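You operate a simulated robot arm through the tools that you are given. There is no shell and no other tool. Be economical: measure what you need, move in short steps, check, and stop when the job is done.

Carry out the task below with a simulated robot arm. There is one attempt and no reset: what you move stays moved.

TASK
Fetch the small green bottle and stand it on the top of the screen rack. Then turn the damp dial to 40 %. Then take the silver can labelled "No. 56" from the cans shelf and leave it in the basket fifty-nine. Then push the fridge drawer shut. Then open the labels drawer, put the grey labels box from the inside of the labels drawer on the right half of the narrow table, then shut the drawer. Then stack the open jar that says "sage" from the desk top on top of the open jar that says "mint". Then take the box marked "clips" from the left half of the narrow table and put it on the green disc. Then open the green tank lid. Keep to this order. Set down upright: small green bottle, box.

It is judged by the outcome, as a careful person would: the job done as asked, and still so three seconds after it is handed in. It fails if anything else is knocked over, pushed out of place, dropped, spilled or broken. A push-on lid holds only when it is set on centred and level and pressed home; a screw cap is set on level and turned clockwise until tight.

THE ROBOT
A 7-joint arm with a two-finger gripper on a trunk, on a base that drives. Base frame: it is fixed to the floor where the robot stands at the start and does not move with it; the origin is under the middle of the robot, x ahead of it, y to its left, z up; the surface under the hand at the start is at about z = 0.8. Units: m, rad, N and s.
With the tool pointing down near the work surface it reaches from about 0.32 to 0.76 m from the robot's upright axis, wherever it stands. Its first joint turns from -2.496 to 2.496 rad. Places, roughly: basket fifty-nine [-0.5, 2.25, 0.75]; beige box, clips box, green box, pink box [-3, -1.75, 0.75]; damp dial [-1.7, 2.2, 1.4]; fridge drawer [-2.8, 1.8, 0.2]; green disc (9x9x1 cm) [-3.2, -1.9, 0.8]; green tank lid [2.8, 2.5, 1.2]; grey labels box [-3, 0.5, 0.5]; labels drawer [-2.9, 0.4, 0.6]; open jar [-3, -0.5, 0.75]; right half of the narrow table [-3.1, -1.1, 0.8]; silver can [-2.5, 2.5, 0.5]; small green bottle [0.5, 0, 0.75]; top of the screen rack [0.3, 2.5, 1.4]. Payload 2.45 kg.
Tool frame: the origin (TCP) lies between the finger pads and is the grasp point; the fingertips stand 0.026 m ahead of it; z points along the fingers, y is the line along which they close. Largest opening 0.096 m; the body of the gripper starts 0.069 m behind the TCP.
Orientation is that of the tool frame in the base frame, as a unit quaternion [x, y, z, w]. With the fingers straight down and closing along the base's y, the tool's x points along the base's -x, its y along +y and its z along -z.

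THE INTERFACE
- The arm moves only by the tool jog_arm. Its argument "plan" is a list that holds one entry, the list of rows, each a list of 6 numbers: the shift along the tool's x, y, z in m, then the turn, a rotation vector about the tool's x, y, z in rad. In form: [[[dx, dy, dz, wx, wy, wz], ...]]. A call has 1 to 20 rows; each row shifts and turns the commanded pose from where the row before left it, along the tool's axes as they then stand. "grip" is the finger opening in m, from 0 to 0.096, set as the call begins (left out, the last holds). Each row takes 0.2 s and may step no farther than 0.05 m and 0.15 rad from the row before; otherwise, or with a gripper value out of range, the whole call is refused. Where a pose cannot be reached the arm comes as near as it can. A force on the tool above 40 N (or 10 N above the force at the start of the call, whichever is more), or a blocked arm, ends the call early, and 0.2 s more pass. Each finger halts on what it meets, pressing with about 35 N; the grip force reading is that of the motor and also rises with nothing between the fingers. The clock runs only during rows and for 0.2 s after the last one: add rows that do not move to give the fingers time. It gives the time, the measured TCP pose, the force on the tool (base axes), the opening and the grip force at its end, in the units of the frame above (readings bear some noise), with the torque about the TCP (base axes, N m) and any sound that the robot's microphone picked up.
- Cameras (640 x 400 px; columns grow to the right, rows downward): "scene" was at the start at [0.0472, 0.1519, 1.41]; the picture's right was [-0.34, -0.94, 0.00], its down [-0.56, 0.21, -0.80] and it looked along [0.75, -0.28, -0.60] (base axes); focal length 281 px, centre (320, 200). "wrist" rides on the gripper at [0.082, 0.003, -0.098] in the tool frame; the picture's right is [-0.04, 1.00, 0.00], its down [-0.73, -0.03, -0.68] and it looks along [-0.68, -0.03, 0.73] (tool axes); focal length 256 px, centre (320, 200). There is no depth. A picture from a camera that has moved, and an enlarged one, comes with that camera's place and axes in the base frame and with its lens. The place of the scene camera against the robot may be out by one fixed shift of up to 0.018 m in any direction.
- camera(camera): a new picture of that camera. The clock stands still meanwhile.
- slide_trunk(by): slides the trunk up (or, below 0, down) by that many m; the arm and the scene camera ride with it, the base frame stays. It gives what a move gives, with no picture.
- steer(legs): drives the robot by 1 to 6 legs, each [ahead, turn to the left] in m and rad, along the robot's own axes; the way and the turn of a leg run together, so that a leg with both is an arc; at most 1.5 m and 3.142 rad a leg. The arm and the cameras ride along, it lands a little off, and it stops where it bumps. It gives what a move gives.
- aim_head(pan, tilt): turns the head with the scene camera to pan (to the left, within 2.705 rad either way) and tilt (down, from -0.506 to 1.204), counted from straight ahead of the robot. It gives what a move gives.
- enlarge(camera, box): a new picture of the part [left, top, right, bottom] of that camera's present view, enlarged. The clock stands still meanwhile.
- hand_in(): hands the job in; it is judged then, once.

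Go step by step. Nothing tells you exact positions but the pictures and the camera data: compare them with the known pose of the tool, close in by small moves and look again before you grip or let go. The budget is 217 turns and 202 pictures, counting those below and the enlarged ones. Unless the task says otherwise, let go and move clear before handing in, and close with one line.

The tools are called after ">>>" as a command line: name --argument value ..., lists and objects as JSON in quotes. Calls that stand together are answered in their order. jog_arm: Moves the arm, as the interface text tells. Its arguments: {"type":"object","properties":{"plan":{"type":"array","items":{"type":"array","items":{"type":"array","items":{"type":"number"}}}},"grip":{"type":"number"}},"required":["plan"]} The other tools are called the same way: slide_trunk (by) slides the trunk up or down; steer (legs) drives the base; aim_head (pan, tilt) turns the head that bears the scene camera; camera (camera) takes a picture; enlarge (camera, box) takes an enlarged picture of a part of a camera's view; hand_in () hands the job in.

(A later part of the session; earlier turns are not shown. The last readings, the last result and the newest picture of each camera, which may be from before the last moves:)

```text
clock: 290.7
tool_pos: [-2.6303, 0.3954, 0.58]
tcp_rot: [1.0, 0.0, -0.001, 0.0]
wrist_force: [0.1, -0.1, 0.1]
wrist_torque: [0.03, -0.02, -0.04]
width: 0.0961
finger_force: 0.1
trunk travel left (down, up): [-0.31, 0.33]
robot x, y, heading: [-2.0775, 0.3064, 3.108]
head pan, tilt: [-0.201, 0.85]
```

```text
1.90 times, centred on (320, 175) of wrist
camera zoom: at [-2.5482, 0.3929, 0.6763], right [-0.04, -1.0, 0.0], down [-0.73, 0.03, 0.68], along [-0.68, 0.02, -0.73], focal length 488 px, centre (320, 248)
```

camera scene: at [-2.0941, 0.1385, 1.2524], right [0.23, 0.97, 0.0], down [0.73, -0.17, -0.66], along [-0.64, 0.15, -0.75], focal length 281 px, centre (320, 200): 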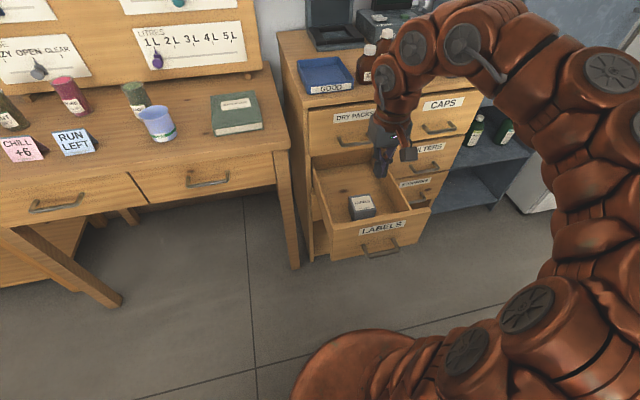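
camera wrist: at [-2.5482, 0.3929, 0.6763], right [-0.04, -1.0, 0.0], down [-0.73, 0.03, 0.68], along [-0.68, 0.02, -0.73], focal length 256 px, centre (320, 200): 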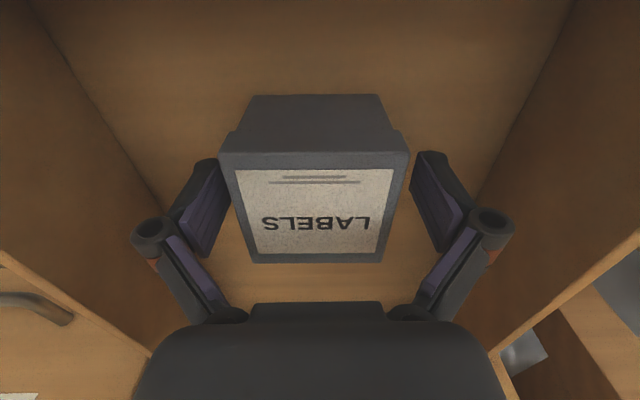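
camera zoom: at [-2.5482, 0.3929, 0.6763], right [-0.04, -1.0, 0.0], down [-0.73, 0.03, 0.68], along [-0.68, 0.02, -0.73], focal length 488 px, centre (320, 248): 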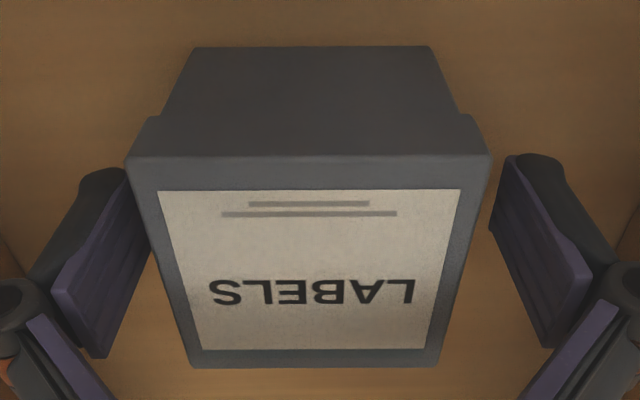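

The lid overlaps the body slightly. I'll go 8 mm lower for overlap, grip, lift slightly and check that the whole box comes along.

>>> jog_arm --plan '[[[0, 0, 0.008, 0, 0, 0], [0, 0, 0, 0, 0, 0]]]'

>>> jog_arm --plan '[[[0, 0, 0, 0, 0, 0], [0, 0, 0, 0, 0, 0], [0, 0, 0, 0, 0, 0], [0, 0, 0, 0, 0, 0]]]' --grip 0.05

>>> jog_arm --plan '[[[0, 0, -0.03, 0, 0, 0], [0, 0, 0, 0, 0, 0]]]'

>>> camera --camera "wrist"

```text
clock: 291.3
tool_pos: [-2.6284, 0.396, 0.5711]
tcp_rot: [1.0, 0.001, 0.0, 0.0]
wrist_force: [0.1, -0.6, -0.4]
wrist_torque: [0.0, 0.0, 0.01]
width: 0.096
finger_force: 0.2
trunk travel left (down, up): [-0.31, 0.33]
robot x, y, heading: [-2.0802, 0.3102, 3.113]
head pan, tilt: [-0.201, 0.85]
```

```text
clock: 292.3
tool_pos: [-2.6299, 0.3957, 0.57]
tcp_rot: [1.0, 0.0, 0.0, -0.001]
wrist_force: [1.3, 1.1, 6.0]
wrist_torque: [0.23, 0.06, -0.17]
width: 0.0694
finger_force: 34.8
trunk travel left (down, up): [-0.31, 0.33]
robot x, y, heading: [-2.0777, 0.3078, 3.116]
head pan, tilt: [-0.201, 0.85]
```

```text
clock: 292.9
tool_pos: [-2.629, 0.3942, 0.6006]
tcp_rot: [1.0, 0.003, 0.0, 0.001]
wrist_force: [0.5, -0.5, -1.0]
wrist_torque: [0.03, -0.03, 0.0]
width: 0.0693
finger_force: 34.8
trunk travel left (down, up): [-0.31, 0.33]
robot x, y, heading: [-2.0812, 0.3057, 3.112]
head pan, tilt: [-0.201, 0.85]
```

```text
71 pictures are left
camera wrist: at [-2.5472, 0.3924, 0.6982], right [-0.04, -1.0, 0.0], down [-0.73, 0.03, 0.68], along [-0.68, 0.02, -0.73], focal length 256 px, centre (320, 200)
```

wrist: 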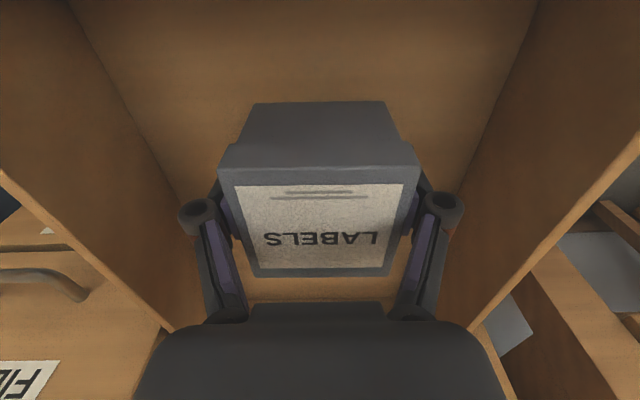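

The whole box lifts. I'll raise it well clear, then view the narrow table to the left.

>>> jog_arm --plan '[[[0, 0, -0.04, 0, 0, 0], [0, 0, -0.04, 0, 0, 0], [0, 0, -0.04, 0, 0, 0], [0, 0, -0.04, 0, 0, 0], [0, 0, -0.04, 0, 0, 0]]]'

>>> slide_trunk --by 0.3

>>> steer --legs '[[0, 1.6], [1.2, 0], [0, -1.0]]'

>>> aim_head --pan -0.5 --tilt 0.6

>>> camera --camera "scene"

```text
clock: 294.1
tool_pos: [-2.6277, 0.3952, 0.8024]
tcp_rot: [1.0, 0.001, 0.001, 0.001]
wrist_force: [0.2, -0.4, -2.0]
wrist_torque: [0.03, 0.0, -0.02]
width: 0.0695
finger_force: 35.6
trunk travel left (down, up): [-0.31, 0.33]
robot x, y, heading: [-2.0779, 0.3095, 3.111]
head pan, tilt: [-0.201, 0.85]
```

```text
clock: 297.1
tool_pos: [-2.6266, 0.3932, 1.1009]
tcp_rot: [1.0, 0.001, 0.0, 0.001]
wrist_force: [-0.5, -0.2, -0.6]
wrist_torque: [0.01, 0.0, -0.01]
width: 0.0693
finger_force: 35.2
trunk travel left (down, up): [-0.61, 0.03]
robot x, y, heading: [-2.0788, 0.3067, 3.111]
head pan, tilt: [-0.201, 0.85]
```

```text
clock: 309.7
tool_pos: [-2.553, -1.1431, 1.1018]
tcp_rot: [0.951, 0.309, 0.001, 0.0]
wrist_force: [0.4, -0.4, -1.0]
wrist_torque: [0.06, 0.0, -0.02]
width: 0.0692
finger_force: 35.2
trunk travel left (down, up): [-0.61, 0.03]
robot x, y, heading: [-2.0568, -0.8942, -2.543]
head pan, tilt: [-0.201, 0.85]
```

```text
clock: 310.5
tool_pos: [-2.5542, -1.1456, 1.1027]
tcp_rot: [0.951, 0.308, 0.0, 0.001]
wrist_force: [0.5, 0.8, -0.7]
wrist_torque: [0.01, 0.01, 0.0]
width: 0.0691
finger_force: 35.2
trunk travel left (down, up): [-0.61, 0.03]
robot x, y, heading: [-2.059, -0.8917, -2.544]
head pan, tilt: [-0.499, 0.6]
```

```text
70 pictures are left
camera scene: at [-1.9868, -1.0269, 1.5733], right [-0.1, 1.0, 0.0], down [0.56, 0.06, -0.82], along [-0.82, -0.08, -0.57], focal length 281 px, centre (320, 200)
```

scene: 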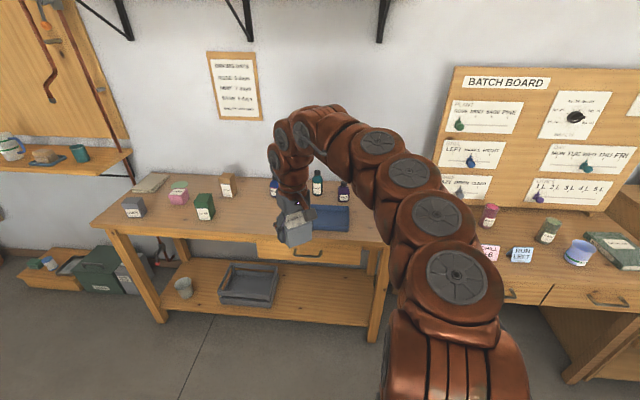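

The narrow table is ahead; boxes are at its left, bottles and a blue tray on its right half. I'll zoom in for details.

>>> enlarge --camera "scene" --box '[90, 160, 250, 260]'

>>> enlarge --camera "scene" --box '[230, 150, 410, 270]'

>>> camera --camera "wrist"

```text
4.00 times, centred on (170, 210) of scene
camera zoom: at [-1.9868, -1.0269, 1.5733], right [-0.1, 1.0, 0.0], down [0.56, 0.06, -0.82], along [-0.82, -0.08, -0.57], focal length 1125 px, centre (920, 160)
```

zoom: 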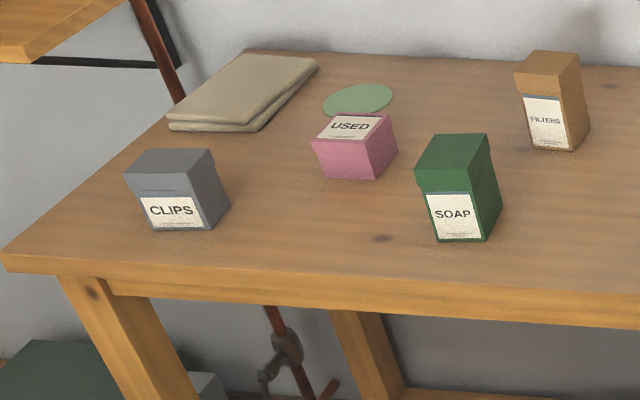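

```text
3.33 times, centred on (320, 210) of scene
camera zoom: at [-1.9868, -1.0269, 1.5733], right [-0.1, 1.0, 0.0], down [0.56, 0.06, -0.82], along [-0.82, -0.08, -0.57], focal length 938 px, centre (320, 167)
```

zoom: 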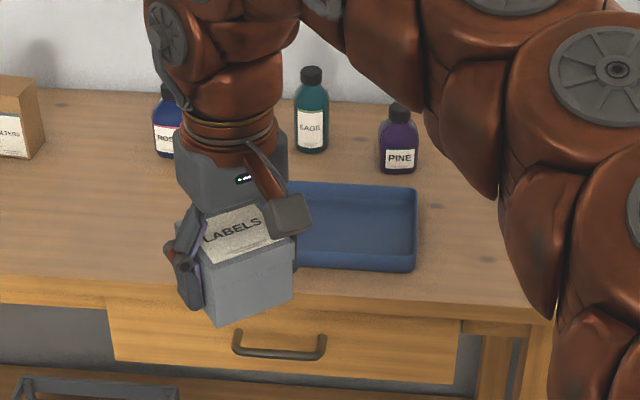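

```text
67 pictures are left
camera wrist: at [-2.4864, -1.0981, 1.1992], right [0.55, -0.83, 0.0], down [-0.61, -0.41, 0.68], along [-0.56, -0.38, -0.73], focal length 256 px, centre (320, 200)
```

wrist: 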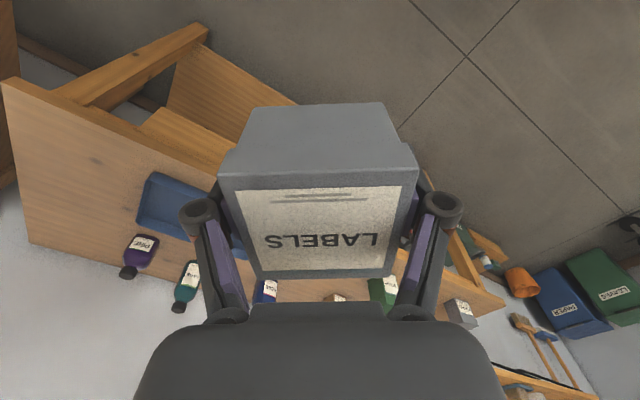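

There is a clear spot in the right half, left of the blue tray: about (−2.93, −1.28). I'll drive to face it.

>>> steer --legs '[[0, 0.363], [0.559, 0], [0, -0.96]]'

>>> aim_head --pan -0.1 --tilt 0.75

>>> camera --camera "scene"

>>> camera --camera "wrist"

```text
clock: 317.2
tool_pos: [-2.9338, -1.2654, 1.1014]
tcp_rot: [1.0, 0.006, -0.001, 0.001]
wrist_force: [0.4, -0.2, -1.8]
wrist_torque: [-0.02, 0.0, -0.02]
width: 0.0695
finger_force: 35.4
trunk travel left (down, up): [-0.61, 0.03]
robot x, y, heading: [-2.3834, -1.3488, 3.126]
head pan, tilt: [-0.499, 0.6]
```

```text
clock: 318.1
tool_pos: [-2.9361, -1.2649, 1.1012]
tcp_rot: [1.0, 0.007, -0.001, 0.0]
wrist_force: [0.6, 0.1, -1.3]
wrist_torque: [0.0, 0.0, 0.0]
width: 0.0694
finger_force: 35.1
trunk travel left (down, up): [-0.61, 0.03]
robot x, y, heading: [-2.3853, -1.3467, 3.12]
head pan, tilt: [-0.099, 0.75]
```

```text
66 pictures are left
camera scene: at [-2.4052, -1.523, 1.5605], right [0.12, 0.99, 0.0], down [0.68, -0.08, -0.73], along [-0.73, 0.09, -0.68], focal length 281 px, centre (320, 200)
```

scene: 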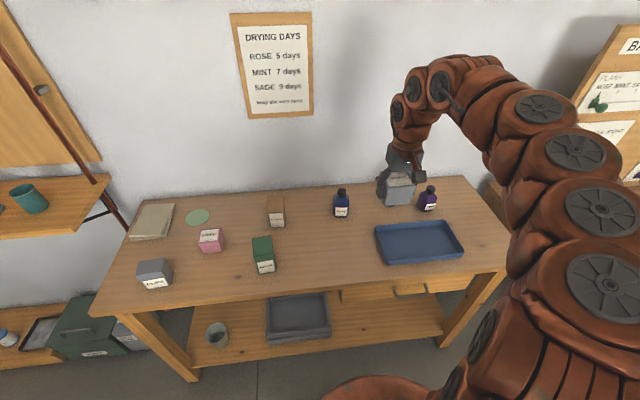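

```text
65 pictures are left
camera wrist: at [-2.8529, -1.267, 1.1992], right [-0.03, -1.0, 0.0], down [-0.73, 0.02, 0.68], along [-0.68, 0.02, -0.73], focal length 256 px, centre (320, 200)
```

wrist: 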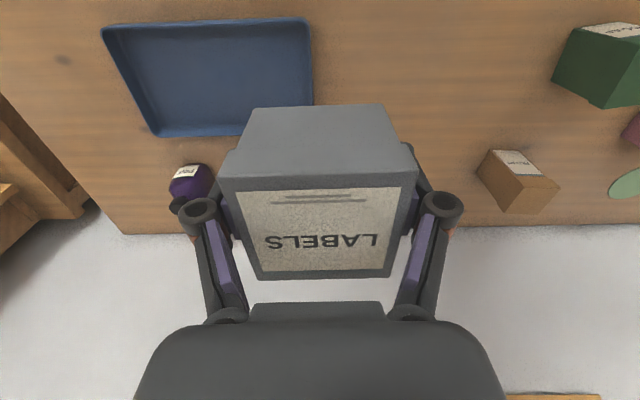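

The tray's near edge is at y≈−1.25, so I'll shift to y≈−1.34 and lower with the trunk, then view.

>>> jog_arm --plan '[[[-0.006, 0.0375, 0, 0, 0, 0], [-0.006, 0.0375, 0, 0, 0, 0], [0, 0, 0, 0, 0, 0]]]'

>>> slide_trunk --by -0.2

>>> camera --camera "wrist"

>>> camera --camera "scene"

```text
clock: 318.9
tool_pos: [-2.9452, -1.3424, 1.1027]
tcp_rot: [1.0, 0.006, 0.0, 0.0]
wrist_force: [0.0, 0.4, -1.1]
wrist_torque: [0.02, 0.03, 0.03]
width: 0.0695
finger_force: 35.7
trunk travel left (down, up): [-0.61, 0.03]
robot x, y, heading: [-2.3853, -1.346, 3.121]
head pan, tilt: [-0.099, 0.75]
```

```text
clock: 321.1
tool_pos: [-2.9445, -1.3418, 0.9023]
tcp_rot: [1.0, 0.006, 0.0, 0.002]
wrist_force: [0.1, 0.7, -1.0]
wrist_torque: [-0.04, -0.02, -0.01]
width: 0.0697
finger_force: 35.3
trunk travel left (down, up): [-0.41, 0.23]
robot x, y, heading: [-2.3843, -1.3497, 3.125]
head pan, tilt: [-0.099, 0.75]
```

```text
64 pictures are left
camera wrist: at [-2.8634, -1.3437, 0.9999], right [-0.03, -1.0, 0.0], down [-0.73, 0.02, 0.68], along [-0.68, 0.02, -0.73], focal length 256 px, centre (320, 200)
```

wrist: 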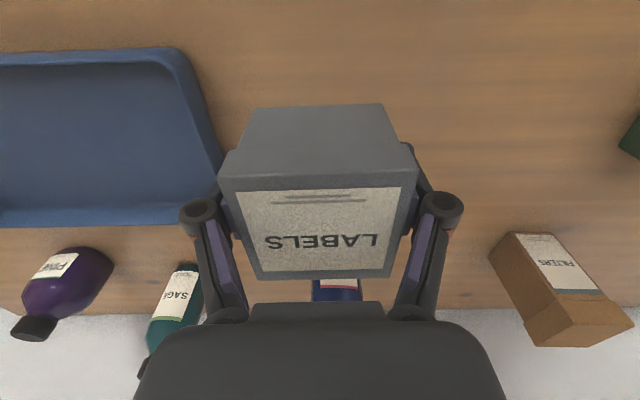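

```text
63 pictures are left
camera scene: at [-2.4052, -1.5231, 1.3605], right [0.12, 0.99, 0.0], down [0.68, -0.08, -0.73], along [-0.73, 0.09, -0.68], focal length 281 px, centre (320, 200)
```

scene: 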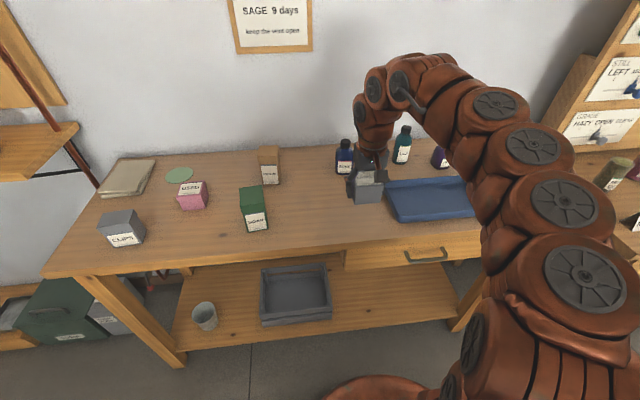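

Clear all round. I'll lower to the table gently.

>>> jog_arm --plan '[[[0, 0, 0.03, 0, 0, 0], [0, 0, 0.03, 0, 0, 0], [0, 0, 0, 0, 0, 0]]]'

>>> jog_arm --plan '[[[0, 0, 0.005, 0, 0, 0], [0, 0, 0, 0, 0, 0]]]'

>>> jog_arm --plan '[[[0, 0, 0.005, 0, 0, 0], [0, 0, 0, 0, 0, 0]]]'

```text
clock: 321.9
tool_pos: [-2.9471, -1.3431, 0.8424]
tcp_rot: [1.0, 0.006, 0.0, 0.001]
wrist_force: [0.4, 0.2, -1.4]
wrist_torque: [0.0, 0.0, 0.03]
width: 0.0694
finger_force: 35.3
trunk travel left (down, up): [-0.41, 0.23]
robot x, y, heading: [-2.3866, -1.3509, 3.125]
head pan, tilt: [-0.099, 0.75]
```

```text
clock: 322.5
tool_pos: [-2.9471, -1.3427, 0.8375]
tcp_rot: [1.0, 0.005, 0.0, 0.0]
wrist_force: [-0.2, 0.5, -0.7]
wrist_torque: [0.01, -0.05, -0.03]
width: 0.0693
finger_force: 35.1
trunk travel left (down, up): [-0.41, 0.23]
robot x, y, heading: [-2.3866, -1.3534, 3.126]
head pan, tilt: [-0.099, 0.75]
```

```text
clock: 323.1
tool_pos: [-2.9463, -1.341, 0.8319]
tcp_rot: [1.0, 0.006, 0.001, 0.001]
wrist_force: [0.5, -0.3, -0.7]
wrist_torque: [-0.01, 0.01, -0.01]
width: 0.0692
finger_force: 35.4
trunk travel left (down, up): [-0.41, 0.23]
robot x, y, heading: [-2.3837, -1.3481, 3.12]
head pan, tilt: [-0.099, 0.75]
```

>>> jog_arm --plan '[[[0, 0, 0.004, 0, 0, 0], [0, 0, 0, 0, 0, 0]]]'

>>> jog_arm --plan '[[[0, 0, 0.004, 0, 0, 0], [0, 0, 0, 0, 0, 0]]]'

>>> camera --camera "wrist"

```text
clock: 323.7
tool_pos: [-2.9463, -1.3414, 0.8294]
tcp_rot: [1.0, 0.006, -0.003, 0.0]
wrist_force: [-2.8, 2.3, 26.4]
wrist_torque: [0.06, 0.11, 0.01]
width: 0.0697
finger_force: 35.5
trunk travel left (down, up): [-0.41, 0.23]
robot x, y, heading: [-2.3834, -1.3481, 3.125]
head pan, tilt: [-0.099, 0.75]
```

```text
clock: 324.3
tool_pos: [-2.9453, -1.341, 0.8252]
tcp_rot: [1.0, 0.007, -0.002, 0.001]
wrist_force: [-4.8, 2.3, 27.3]
wrist_torque: [0.06, 0.13, 0.03]
width: 0.0694
finger_force: 35.1
trunk travel left (down, up): [-0.41, 0.23]
robot x, y, heading: [-2.3858, -1.3468, 3.125]
head pan, tilt: [-0.099, 0.75]
```

```text
62 pictures are left
camera wrist: at [-2.8634, -1.3437, 0.9227], right [-0.03, -1.0, 0.0], down [-0.73, 0.02, 0.68], along [-0.68, 0.02, -0.73], focal length 256 px, centre (320, 200)
```

wrist: 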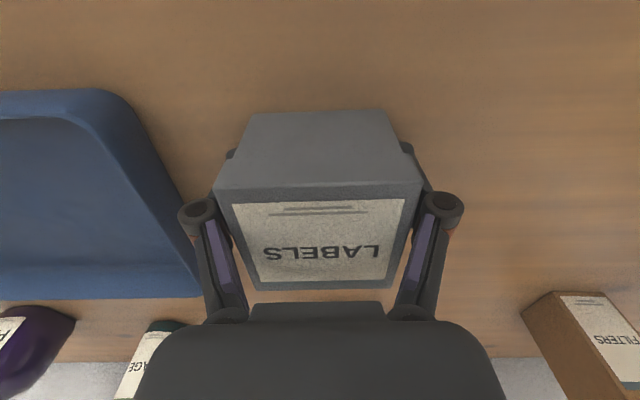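

The box is on the table. I'll ease, release, and lift straight up.

>>> jog_arm --plan '[[[0, 0, -0.004, 0, 0, 0], [0, 0, 0, 0, 0, 0]]]'

>>> jog_arm --plan '[[[0, 0, 0, 0, 0, 0], [0, 0, 0, 0, 0, 0], [0, 0, 0, 0, 0, 0], [0, 0, -0.04, 0, 0, 0], [0, 0, -0.045, 0, 0, 0], [0, 0, -0.045, 0, 0, 0], [0, 0, -0.045, 0, 0, 0], [0, 0, 0, 0, 0, 0]]]' --grip 0.09

>>> camera --camera "wrist"

```text
clock: 324.9
tool_pos: [-2.9433, -1.3429, 0.828]
tcp_rot: [1.0, 0.006, 0.001, 0.0]
wrist_force: [-0.1, 0.6, -0.8]
wrist_torque: [-0.01, -0.01, -0.01]
width: 0.0693
finger_force: 35.4
trunk travel left (down, up): [-0.41, 0.23]
robot x, y, heading: [-2.3821, -1.3472, 3.122]
head pan, tilt: [-0.099, 0.75]
```

```text
clock: 326.7
tool_pos: [-2.9454, -1.3457, 1.0038]
tcp_rot: [1.0, 0.006, 0.001, -0.003]
wrist_force: [-0.7, -2.9, 0.9]
wrist_torque: [0.18, 0.02, -0.02]
width: 0.0899
finger_force: 0.1
trunk travel left (down, up): [-0.41, 0.23]
robot x, y, heading: [-2.385, -1.3464, 3.122]
head pan, tilt: [-0.099, 0.75]
```

```text
61 pictures are left
camera wrist: at [-2.8638, -1.3484, 1.1016], right [-0.03, -1.0, 0.0], down [-0.73, 0.02, 0.68], along [-0.68, 0.02, -0.73], focal length 256 px, centre (320, 200)
```

wrist: 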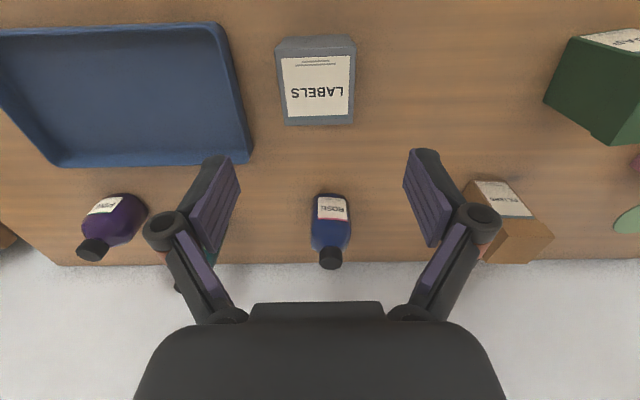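

The labels box stands on the right half. Now back to shut the drawer: I'll reverse, drive back along the aisle and face the chest.

>>> steer --legs '[[-0.37, 0], [0, -1.551], [0.85, 0], [0.85, 0], [0, 1.571]]'

>>> camera --camera "scene"

>>> camera --camera "wrist"

```text
clock: 344.8
tool_pos: [-2.5738, 0.3122, 1.004]
tcp_rot: [1.0, 0.024, 0.0, 0.001]
wrist_force: [0.0, 0.6, -0.3]
wrist_torque: [0.01, -0.02, -0.01]
width: 0.0898
finger_force: 0.0
trunk travel left (down, up): [-0.41, 0.23]
robot x, y, heading: [-2.0148, 0.3241, -3.122]
head pan, tilt: [-0.099, 0.75]
```

```text
60 pictures are left
camera scene: at [-2.0282, 0.1477, 1.3605], right [0.08, 1.0, 0.0], down [0.68, -0.06, -0.73], along [-0.73, 0.06, -0.68], focal length 281 px, centre (320, 200)
```

scene: 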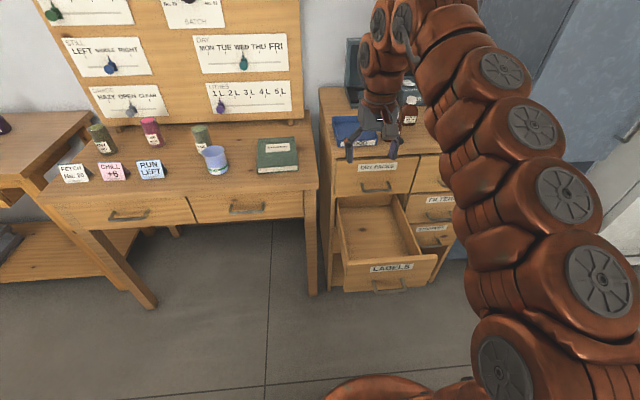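

```text
59 pictures are left
camera wrist: at [-2.493, 0.3131, 1.101], right [0.01, -1.0, 0.0], down [-0.73, 0.0, 0.68], along [-0.68, -0.01, -0.73], focal length 256 px, centre (320, 200)
```

wrist: 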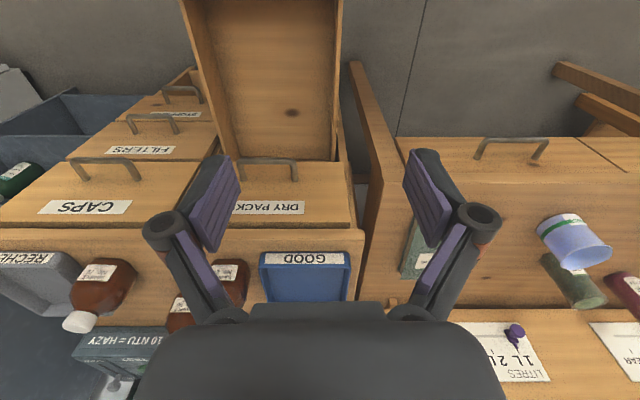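

The drawer sticks out to x≈−2.46. I'll bring closed fingers down in front of its handle and push it with the tool pointing down first.

>>> jog_arm --plan '[[[0.041, -0.022, 0, 0, 0, 0], [0.041, -0.022, 0, 0, 0, 0], [0.041, -0.022, 0, 0, 0, 0], [0.041, -0.022, 0, 0, 0, 0], [0.02, 0, 0, 0, 0, 0], [0, 0, 0, 0, 0, 0]]]' --grip 0.0

>>> slide_trunk --by -0.38

>>> camera --camera "wrist"

>>> camera --camera "scene"

```text
clock: 346.2
tool_pos: [-2.396, 0.4092, 1.0043]
tcp_rot: [1.0, 0.024, 0.0, 0.001]
wrist_force: [0.0, -0.5, 0.0]
wrist_torque: [0.03, -0.02, 0.0]
width: 0.0
finger_force: 28.3
trunk travel left (down, up): [-0.41, 0.23]
robot x, y, heading: [-2.0151, 0.3239, -3.125]
head pan, tilt: [-0.099, 0.75]
```

```text
clock: 349.8
tool_pos: [-2.3964, 0.4092, 0.6249]
tcp_rot: [1.0, 0.024, 0.0, 0.001]
wrist_force: [0.1, -0.3, 1.2]
wrist_torque: [0.02, 0.0, 0.02]
width: 0.0001
finger_force: 28.8
trunk travel left (down, up): [-0.03, 0.61]
robot x, y, heading: [-2.0099, 0.3225, -3.132]
head pan, tilt: [-0.099, 0.75]
```

```text
58 pictures are left
camera wrist: at [-2.3149, 0.4104, 0.7221], right [0.01, -1.0, 0.0], down [-0.73, 0.0, 0.68], along [-0.68, -0.01, -0.73], focal length 256 px, centre (320, 200)
```

wrist: 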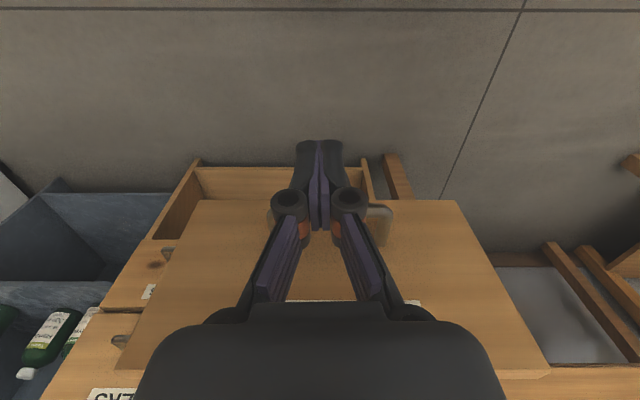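

```text
57 pictures are left
camera scene: at [-2.0281, 0.1478, 0.9805], right [0.08, 1.0, 0.0], down [0.68, -0.06, -0.73], along [-0.73, 0.06, -0.68], focal length 281 px, centre (320, 200)
```

scene: 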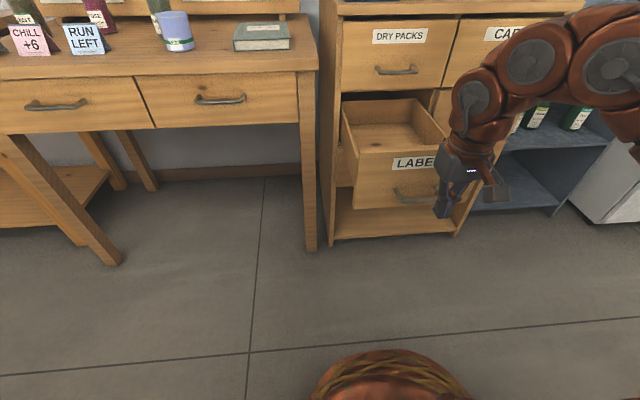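

The fingers are in front of the panel, above its handle bar. I'll push it in.

>>> jog_arm --plan '[[[-0.03, 0, 0, 0, 0, 0], [-0.03, 0, 0, 0, 0, 0], [-0.03, 0, 0, 0, 0, 0], [-0.03, 0, 0, 0, 0, 0], [-0.03, 0, 0, 0, 0, 0], [-0.03, 0, 0, 0, 0, 0], [-0.03, 0, 0, 0, 0, 0], [-0.03, 0, 0, 0, 0, 0], [-0.03, 0, 0, 0, 0, 0], [0, 0, 0, 0, 0, 0]]]'

>>> camera --camera "wrist"

>>> camera --camera "scene"

```text
clock: 351.4
tool_pos: [-2.5717, 0.3922, 0.6122]
tcp_rot: [1.0, 0.018, -0.007, -0.001]
wrist_force: [-0.7, -1.6, 21.2]
wrist_torque: [-0.33, -0.62, -0.3]
width: 0.0
finger_force: 29.1
out of reach, approached as far as the arm can: row 6, 7
trunk travel left (down, up): [-0.03, 0.61]
robot x, y, heading: [-2.0109, 0.3263, -3.125]
head pan, tilt: [-0.099, 0.75]
stopped in row 7: the force on the tool passed its limit at 67 N (the readings are from after the stop); the commanded pose is now the measured one
```

```text
56 pictures are left
camera wrist: at [-2.489, 0.3922, 0.7075], right [0.0, -1.0, 0.0], down [-0.72, 0.0, 0.69], along [-0.69, 0.0, -0.72], focal length 256 px, centre (320, 200)
```

wrist: 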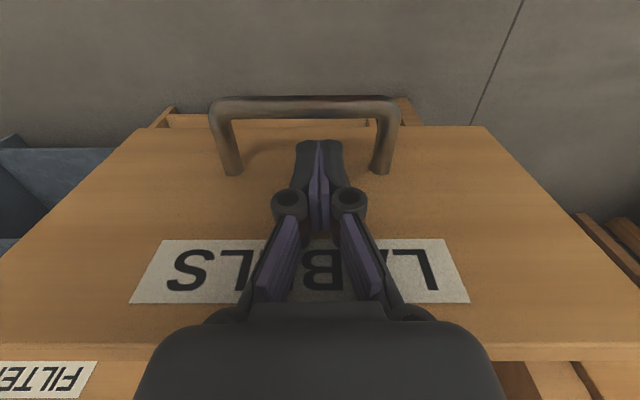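

```text
55 pictures are left
camera scene: at [-2.0278, 0.1476, 0.9808], right [0.08, 1.0, 0.0], down [0.68, -0.06, -0.73], along [-0.73, 0.06, -0.68], focal length 281 px, centre (320, 200)
```

scene: 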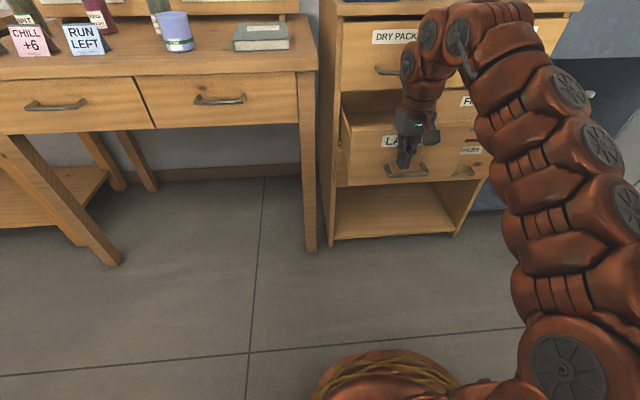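

Reach is limited in this pose. I'll raise 2 cm to relieve it and push by driving the base forward 0.1 m.

>>> jog_arm --plan '[[[0.005, 0, -0.015, 0, 0, 0], [0, 0, 0, 0, 0, 0]]]'

>>> steer --legs '[[0.11, 0]]'

>>> camera --camera "wrist"

```text
clock: 352.0
tool_pos: [-2.5627, 0.39, 0.6224]
tcp_rot: [1.0, 0.017, -0.008, -0.001]
wrist_force: [0.0, -0.9, -0.4]
wrist_torque: [0.01, 0.0, 0.01]
width: 0.0001
finger_force: 28.5
out of reach, approached as far as the arm can: row 1
trunk travel left (down, up): [-0.03, 0.61]
robot x, y, heading: [-2.014, 0.3224, -3.129]
head pan, tilt: [-0.099, 0.75]
```

```text
clock: 353.2
tool_pos: [-2.6723, 0.3878, 0.6216]
tcp_rot: [1.0, 0.017, -0.008, -0.001]
wrist_force: [-0.7, 1.1, 0.9]
wrist_torque: [-0.03, 0.01, -0.02]
width: 0.0
finger_force: 28.1
trunk travel left (down, up): [-0.03, 0.61]
robot x, y, heading: [-2.1255, 0.3208, -3.127]
head pan, tilt: [-0.099, 0.75]
```

```text
54 pictures are left
camera wrist: at [-2.5898, 0.3884, 0.7181], right [0.0, -1.0, 0.0], down [-0.72, 0.0, 0.69], along [-0.69, 0.0, -0.72], focal length 256 px, centre (320, 200)
```

wrist: 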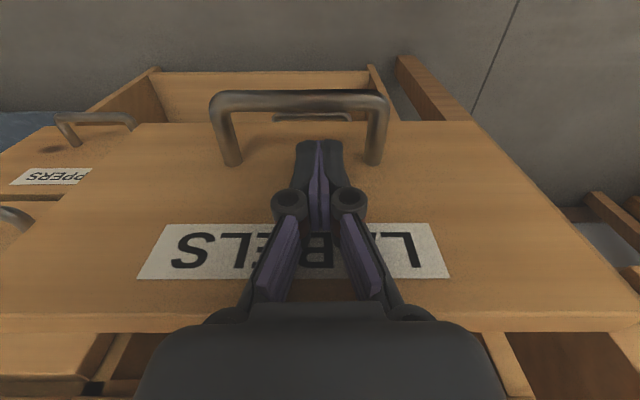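

The panel is about 8.5 cm from shut. I'll back off and tilt the tool 45° forward so that it clears the upper handle for the final push.

>>> jog_arm --plan '[[[0.01, 0, -0.03, 0, 0, 0], [0, 0, -0.03, 0, 0, 0], [0, 0, 0, 0, 0, 0]]]'

>>> steer --legs '[[-0.14, 0]]'

>>> jog_arm --plan '[[[0, 0, 0, 0, -0.131, 0], [0, 0, 0, 0, -0.131, 0], [0, 0, 0, 0, -0.131, 0], [0, 0, 0, 0, -0.131, 0], [0, 0, 0, 0, -0.131, 0], [0, 0, 0, 0, -0.131, 0], [0, 0, 0, 0, 0, 0]]]'

>>> camera --camera "wrist"

>>> camera --camera "scene"

```text
clock: 354.0
tool_pos: [-2.6438, 0.3784, 0.6658]
tcp_rot: [1.0, 0.016, -0.011, 0.0]
wrist_force: [0.3, 0.2, 1.0]
wrist_torque: [0.01, -0.01, 0.03]
width: 0.0
finger_force: 28.9
out of reach, approached as far as the arm can: row 1, 2
trunk travel left (down, up): [-0.03, 0.61]
robot x, y, heading: [-2.1251, 0.3232, -3.121]
head pan, tilt: [-0.099, 0.75]
```

```text
clock: 355.3
tool_pos: [-2.5056, 0.3804, 0.6646]
tcp_rot: [1.0, 0.017, -0.01, -0.002]
wrist_force: [0.9, -1.2, -0.2]
wrist_torque: [0.03, 0.01, 0.01]
width: 0.0002
finger_force: 29.1
trunk travel left (down, up): [-0.03, 0.61]
robot x, y, heading: [-1.9856, 0.3249, -3.133]
head pan, tilt: [-0.099, 0.75]
```

```text
clock: 356.9
tool_pos: [-2.507, 0.3815, 0.6664]
tcp_rot: [0.919, 0.016, -0.393, 0.005]
wrist_force: [-0.3, 0.2, 0.2]
wrist_torque: [0.0, -0.01, 0.01]
width: 0.0
finger_force: 28.6
trunk travel left (down, up): [-0.03, 0.61]
robot x, y, heading: [-1.986, 0.3239, -3.127]
head pan, tilt: [-0.099, 0.75]
```

```text
53 pictures are left
camera wrist: at [-2.3791, 0.3821, 0.6735], right [0.0, -1.0, 0.03], down [-0.02, 0.03, 1.0], along [-1.0, 0.0, -0.02], focal length 256 px, centre (320, 200)
```

wrist: 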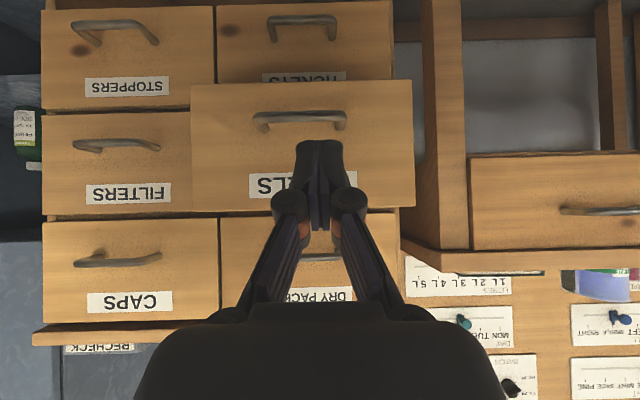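

```text
52 pictures are left
camera scene: at [-2.0013, 0.1482, 0.9805], right [0.08, 1.0, 0.0], down [0.68, -0.06, -0.73], along [-0.73, 0.06, -0.68], focal length 281 px, centre (320, 200)
```

scene: 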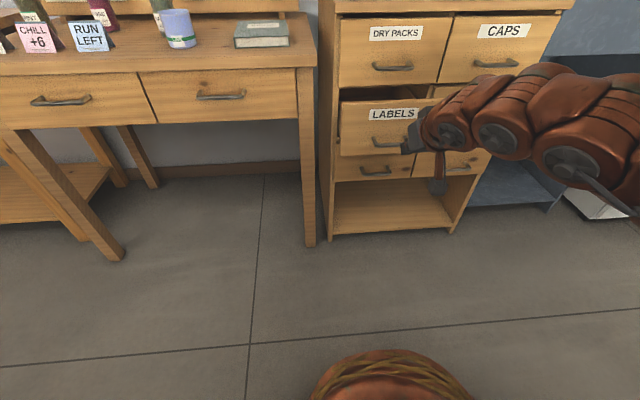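

Tool tilted with tips at z≈0.648 on the panel's upper part. I'll drive forward 0.22 m to push, then finish with the arm.

>>> steer --legs '[[0.22, 0]]'

>>> jog_arm --plan '[[[-0.0106, 0, 0.0106, 0, 0, 0], [-0.0106, 0, 0.0106, 0, 0, 0], [-0.0106, 0, 0.0106, 0, 0, 0], [-0.0106, 0, 0.0106, 0, 0, 0]]]'

>>> camera --camera "wrist"

```text
clock: 358.6
tool_pos: [-2.7288, 0.3773, 0.6648]
tcp_rot: [0.92, 0.016, -0.392, 0.006]
wrist_force: [0.8, 0.7, -0.2]
wrist_torque: [0.01, 0.01, -0.03]
width: 0.0
finger_force: 28.2
trunk travel left (down, up): [-0.03, 0.61]
robot x, y, heading: [-2.2091, 0.3226, -3.123]
head pan, tilt: [-0.099, 0.75]
```

```text
clock: 359.1
tool_pos: [-2.7468, 0.376, 0.6643]
tcp_rot: [0.921, 0.015, -0.388, 0.004]
wrist_force: [26.5, -0.4, 11.4]
wrist_torque: [0.03, 0.05, -0.05]
width: 0.0062
finger_force: 28.6
trunk travel left (down, up): [-0.03, 0.61]
robot x, y, heading: [-2.2082, 0.3185, -3.119]
head pan, tilt: [-0.099, 0.75]
stopped in row 2: the force on the tool passed its limit at 80 N (the readings are from after the stop); the commanded pose is now the measured one
```

```text
51 pictures are left
camera wrist: at [-2.6204, 0.3775, 0.6744], right [0.0, -1.0, 0.03], down [-0.03, 0.03, 1.0], along [-1.0, -0.01, -0.03], focal length 256 px, centre (320, 200)
```

wrist: 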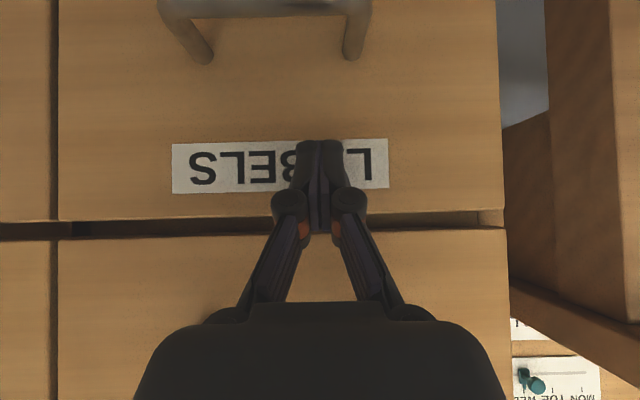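

The drawer is shut at a hard stop. I'll back off, raise the trunk, and look at the jars on the desk.

>>> steer --legs '[[-0.2, 0]]'

>>> slide_trunk --by 0.4

>>> aim_head --pan 0.35 --tilt 0.6

>>> camera --camera "scene"

>>> enlarge --camera "scene" --box '[120, 140, 360, 290]'

```text
clock: 360.7
tool_pos: [-2.5437, 0.3805, 0.6642]
tcp_rot: [0.922, 0.015, -0.388, 0.006]
wrist_force: [0.2, 1.3, 0.1]
wrist_torque: [0.0, 0.0, 0.02]
width: 0.0001
finger_force: 28.7
trunk travel left (down, up): [-0.03, 0.61]
robot x, y, heading: [-2.007, 0.3248, -3.127]
head pan, tilt: [-0.099, 0.75]
```

```text
clock: 364.6
tool_pos: [-2.5436, 0.3792, 1.063]
tcp_rot: [0.922, 0.015, -0.387, 0.005]
wrist_force: [-0.1, -0.1, 0.1]
wrist_torque: [-0.01, 0.0, -0.01]
width: 0.0
finger_force: 29.1
trunk travel left (down, up): [-0.43, 0.21]
robot x, y, heading: [-2.0044, 0.3235, -3.13]
head pan, tilt: [-0.099, 0.75]
```

```text
clock: 365.5
tool_pos: [-2.5434, 0.3789, 1.0644]
tcp_rot: [0.922, 0.015, -0.387, 0.005]
wrist_force: [0.8, 0.2, -0.2]
wrist_torque: [-0.02, 0.04, 0.0]
width: 0.0
finger_force: 28.3
trunk travel left (down, up): [-0.43, 0.21]
robot x, y, heading: [-2.0043, 0.3222, -3.129]
head pan, tilt: [0.351, 0.6]
```

```text
50 pictures are left
camera scene: at [-2.0202, 0.1093, 1.3933], right [-0.36, 0.93, 0.0], down [0.53, 0.2, -0.82], along [-0.77, -0.29, -0.57], focal length 281 px, centre (320, 200)
```

scene: 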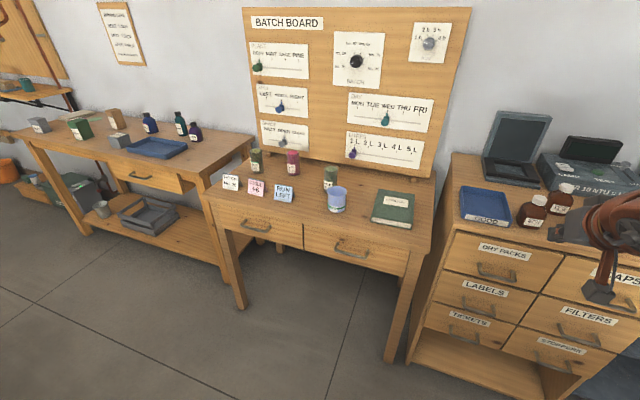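

```text
2.67 times, centred on (240, 215) of scene
camera zoom: at [-2.0202, 0.1093, 1.3933], right [-0.36, 0.93, 0.0], down [0.53, 0.2, -0.82], along [-0.77, -0.29, -0.57], focal length 750 px, centre (533, 160)
```

zoom: 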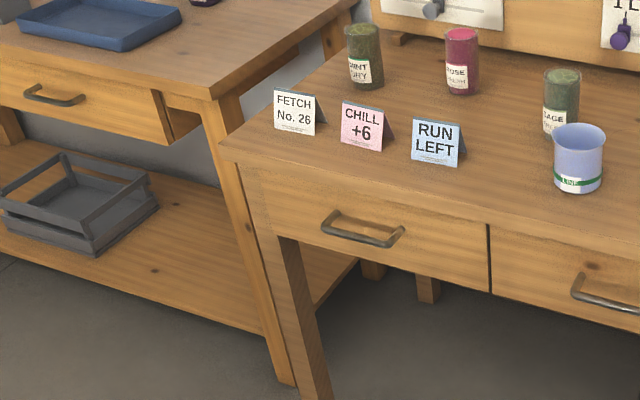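

The jars MINT (−2.946, −0.535), ROSE and SAGE (−2.925, −0.188) stand on the desk, with a cup near SAGE. I'll point the tool down again and drive in front of them.

>>> jog_arm --plan '[[[0, 0, 0, 0, 0.131, 0], [0, 0, 0, 0, 0.131, 0], [0, 0, 0, 0, 0.131, 0], [0, 0, 0, 0, 0.131, 0], [0, 0, 0, 0, 0.131, 0], [0, 0, 0, 0, 0.131, 0], [0, 0, 0, 0, 0, 0]]]' --grip 0.08

>>> steer --legs '[[0, 1.558], [0.76, 0], [0, -1.571], [0.33, 0]]'

>>> aim_head --pan 0.0 --tilt 0.75

>>> camera --camera "scene"

>>> camera --camera "wrist"

```text
clock: 367.1
tool_pos: [-2.5339, 0.3744, 1.0553]
tcp_rot: [1.0, 0.015, -0.007, -0.001]
wrist_force: [-0.3, 0.0, -0.3]
wrist_torque: [0.0, -0.01, 0.0]
width: 0.0799
finger_force: 0.0
out of reach, approached as far as the arm can: row 6
trunk travel left (down, up): [-0.43, 0.21]
robot x, y, heading: [-2.0072, 0.3234, -3.128]
head pan, tilt: [0.351, 0.6]
```

```text
clock: 380.7
tool_pos: [-2.8349, -0.4361, 1.0546]
tcp_rot: [0.999, 0.039, -0.007, -0.001]
wrist_force: [0.2, 1.2, 0.1]
wrist_torque: [0.0, 0.05, 0.02]
width: 0.0797
finger_force: 0.1
trunk travel left (down, up): [-0.43, 0.21]
robot x, y, heading: [-2.3068, -0.4631, -3.075]
head pan, tilt: [0.351, 0.6]
```

```text
clock: 381.6
tool_pos: [-2.8347, -0.4366, 1.0551]
tcp_rot: [0.999, 0.04, -0.007, -0.002]
wrist_force: [0.1, 0.3, -0.1]
wrist_torque: [-0.03, -0.01, -0.01]
width: 0.0802
finger_force: 0.0
trunk travel left (down, up): [-0.43, 0.21]
robot x, y, heading: [-2.3072, -0.4632, -3.075]
head pan, tilt: [0.0, 0.75]
```

```text
48 pictures are left
camera scene: at [-2.3122, -0.6485, 1.3805], right [-0.06, 1.0, 0.0], down [0.68, 0.04, -0.73], along [-0.73, -0.05, -0.68], focal length 281 px, centre (320, 200)
```

scene: 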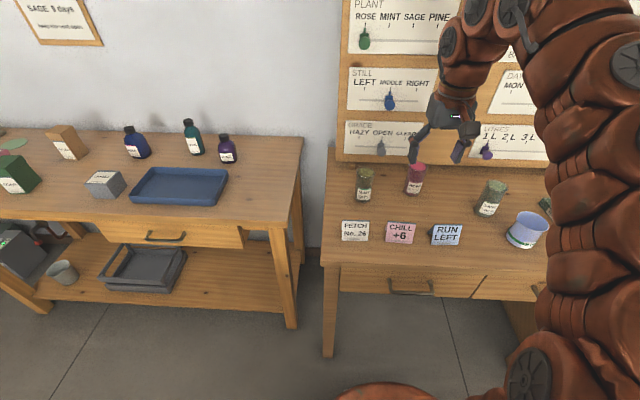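

```text
47 pictures are left
camera wrist: at [-2.7533, -0.4344, 1.1519], right [0.04, -1.0, 0.0], down [-0.72, -0.03, 0.69], along [-0.69, -0.02, -0.72], focal length 256 px, centre (320, 200)
```

wrist: 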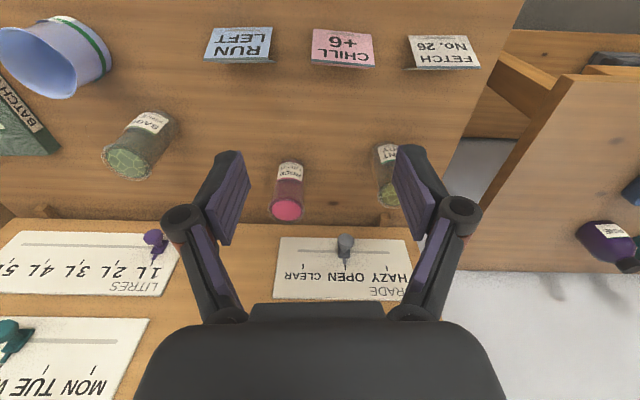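

Jar tops are near z≈0.88: SAGE (−2.952, −0.197), MINT (−2.98, −0.54). I'll drive 6 cm closer and move above SAGE.

>>> steer --legs '[[0.06, 0]]'

>>> jog_arm --plan '[[[-0.0062, -0.0413, 0, 0, 0, 0], [-0.0062, -0.0413, 0, 0, 0, 0], [-0.0062, -0.0413, 0, 0, 0, 0], [-0.0062, -0.0413, 0, 0, 0, 0], [-0.0062, -0.0413, 0, 0, 0, 0], [-0.0062, -0.0413, 0, 0, 0, 0], [0, 0, 0, 0, 0, 0]]]'

>>> camera --camera "wrist"

```text
clock: 382.5
tool_pos: [-2.8964, -0.4423, 1.0555]
tcp_rot: [0.999, 0.039, -0.008, -0.002]
wrist_force: [-0.5, 0.1, 0.8]
wrist_torque: [-0.04, 0.01, -0.04]
width: 0.0798
finger_force: 0.1
trunk travel left (down, up): [-0.43, 0.21]
robot x, y, heading: [-2.365, -0.4657, -3.083]
head pan, tilt: [0.0, 0.75]
```

```text
clock: 384.1
tool_pos: [-2.8638, -0.3316, 1.0003]
tcp_rot: [0.999, 0.038, -0.01, -0.002]
wrist_force: [0.1, 0.1, 0.7]
wrist_torque: [0.01, 0.01, -0.03]
width: 0.0801
finger_force: 0.1
out of reach, approached as far as the arm can: row 1, 2, 3, 4, 5, 6
trunk travel left (down, up): [-0.43, 0.21]
robot x, y, heading: [-2.3639, -0.4677, -3.08]
head pan, tilt: [0.0, 0.75]
```

```text
46 pictures are left
camera wrist: at [-2.7801, -0.329, 1.0961], right [0.03, -1.0, 0.0], down [-0.72, -0.03, 0.69], along [-0.69, -0.02, -0.72], focal length 256 px, centre (320, 200)
```

wrist: 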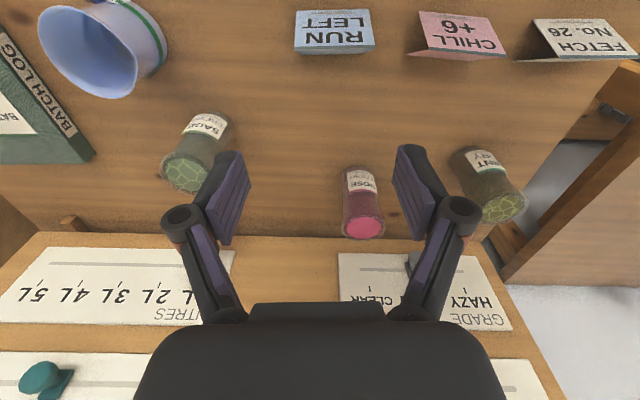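

This arm posture limits reach. I'll back off and return to the camera-up inclined posture that worked for the first bottle, repeating the same rotation sequence.

>>> steer --legs '[[-0.25, 0]]'

>>> jog_arm --plan '[[[0.02, 0.03, -0.03, 0, 0, 0], [0.02, 0.03, -0.03, 0, 0, 0], [0, 0, 0, 0, 0, -0.1428], [0, 0, 0, 0, 0, -0.1428], [0, 0, 0, 0, 0, -0.1428], [0, 0, 0, 0, 0, -0.1428], [0, 0, 0, 0, 0, -0.1428], [0, 0, 0, 0, 0, -0.1428], [0, 0, 0, 0, 0, -0.1428], [0, 0, 0, 0, 0, -0.1428], [0, 0, 0, 0, 0, -0.1428], [0, 0, 0, 0, 0, -0.1428], [0, 0, 0, 0, 0, -0.1428], [0, 0, 0, 0, 0.14, 0], [0, 0, 0, 0, 0.14, 0], [0, 0, 0, 0, 0.14, 0], [0, 0, 0, 0, 0.14, 0], [0, 0, 0, 0, 0.14, 0]]]'

>>> jog_arm --plan '[[[0, 0, 0, 0.092, 0, -0.109], [0, 0, 0, 0.092, 0, -0.109], [0, 0, 0, 0.092, 0, -0.109], [0, 0, 0, 0.092, 0, -0.109], [0, 0, 0, 0.092, 0, -0.109], [0, 0, 0, 0.092, 0, -0.109], [0, 0, 0, 0.092, 0, -0.109], [0, 0, 0, 0.092, 0, -0.109], [0, 0, 0, 0.092, 0, -0.109], [0, 0, 0, 0.092, 0, -0.109], [0, 0, 0, 0.092, 0, -0.109], [0, 0, 0, 0, 0, 0]]]'

>>> camera --camera "wrist"

```text
clock: 385.9
tool_pos: [-2.6179, -0.3188, 1.0002]
tcp_rot: [0.999, 0.04, -0.01, -0.002]
wrist_force: [-1.0, 0.4, 0.2]
wrist_torque: [0.01, 0.04, 0.01]
width: 0.0803
finger_force: 0.1
trunk travel left (down, up): [-0.43, 0.21]
robot x, y, heading: [-2.1213, -0.4465, -3.078]
head pan, tilt: [0.0, 0.75]
```

```text
clock: 389.7
tool_pos: [-2.29, -0.626, 0.9616]
tcp_rot: [0.64, 0.687, 0.226, -0.26]
wrist_force: [0.2, -0.1, -0.2]
wrist_torque: [-0.03, 0.0, 0.01]
width: 0.0801
finger_force: 0.1
out of reach, approached as far as the arm can: row 4, 5, 6, 7, 8, 9, 10, 11, 12, 13, 14, 15, 16, 17, 18
trunk travel left (down, up): [-0.43, 0.21]
robot x, y, heading: [-2.1219, -0.4487, -3.074]
head pan, tilt: [0.0, 0.75]
```

```text
clock: 392.0
tool_pos: [-2.1439, -0.6697, 0.8869]
tcp_rot: [0.161, 0.942, 0.03, -0.293]
wrist_force: [0.4, -1.0, 1.0]
wrist_torque: [0.18, 0.07, -0.14]
width: 0.0801
finger_force: 0.1
out of reach, approached as far as the arm can: row 1, 2, 3, 4, 5, 6, 7, 8, 9, 10, 11
trunk travel left (down, up): [-0.43, 0.21]
robot x, y, heading: [-2.1177, -0.4497, -3.077]
head pan, tilt: [0.0, 0.75]
stopped in row 11: the force on the tool passed its limit at 124 N (the readings are from after the stop); the commanded pose is now the measured one
```

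```text
45 pictures are left
camera wrist: at [-2.1524, -0.6573, 1.0129], right [0.35, 0.93, -0.06], down [0.93, -0.34, 0.15], along [0.12, -0.11, -0.99], focal length 256 px, centre (320, 200)
```

wrist: 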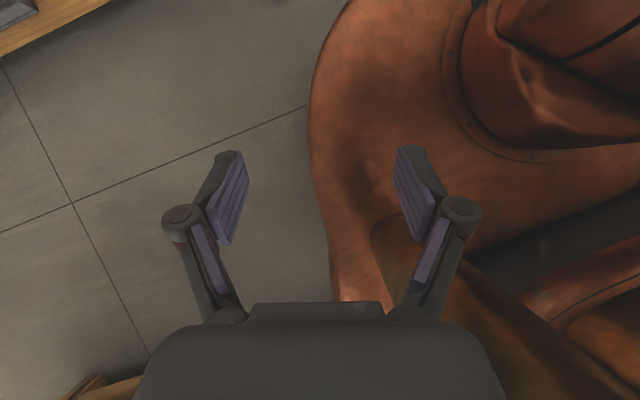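

The arm folded toward the robot's body. I'll move the tool up and outward first, in small steps.

>>> jog_arm --plan '[[[0.03, -0.001, -0.015, 0, 0, 0], [0.043, -0.001, -0.007, 0, 0, 0], [0.043, -0.001, -0.007, 0, 0, 0], [0.043, -0.001, -0.007, 0, 0, 0], [0.043, -0.001, -0.007, 0, 0, 0], [0.0363, 0.0116, 0.0241, 0, 0, 0], [0.0363, 0.0116, 0.0241, 0, 0, 0], [0.0363, 0.0116, 0.0241, 0, 0, 0], [0.0363, 0.0116, 0.0241, 0, 0, 0], [0, 0, 0, 0, 0, 0]]]'

>>> camera --camera "scene"

```text
clock: 393.1
tool_pos: [-2.1921, -0.6503, 0.9211]
tcp_rot: [0.218, 0.905, 0.049, -0.361]
wrist_force: [0.2, 1.2, 0.1]
wrist_torque: [0.02, -0.01, 0.01]
width: 0.0801
finger_force: 0.0
out of reach, approached as far as the arm can: row 1, 2, 3, 4, 5
trunk travel left (down, up): [-0.43, 0.21]
robot x, y, heading: [-2.1168, -0.4528, -3.074]
head pan, tilt: [0.0, 0.75]
stopped in row 5: the arm was blocked; the commanded pose is now the measured one
```

```text
44 pictures are left
camera scene: at [-2.1254, -0.6365, 1.3805], right [-0.07, 1.0, 0.0], down [0.68, 0.05, -0.73], along [-0.73, -0.05, -0.68], focal length 281 px, centre (320, 200)
```

scene: 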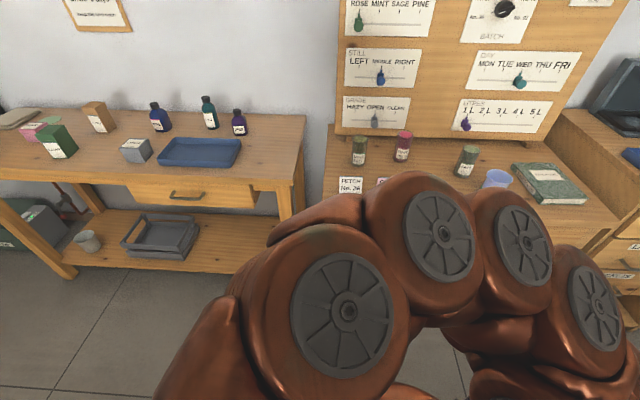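

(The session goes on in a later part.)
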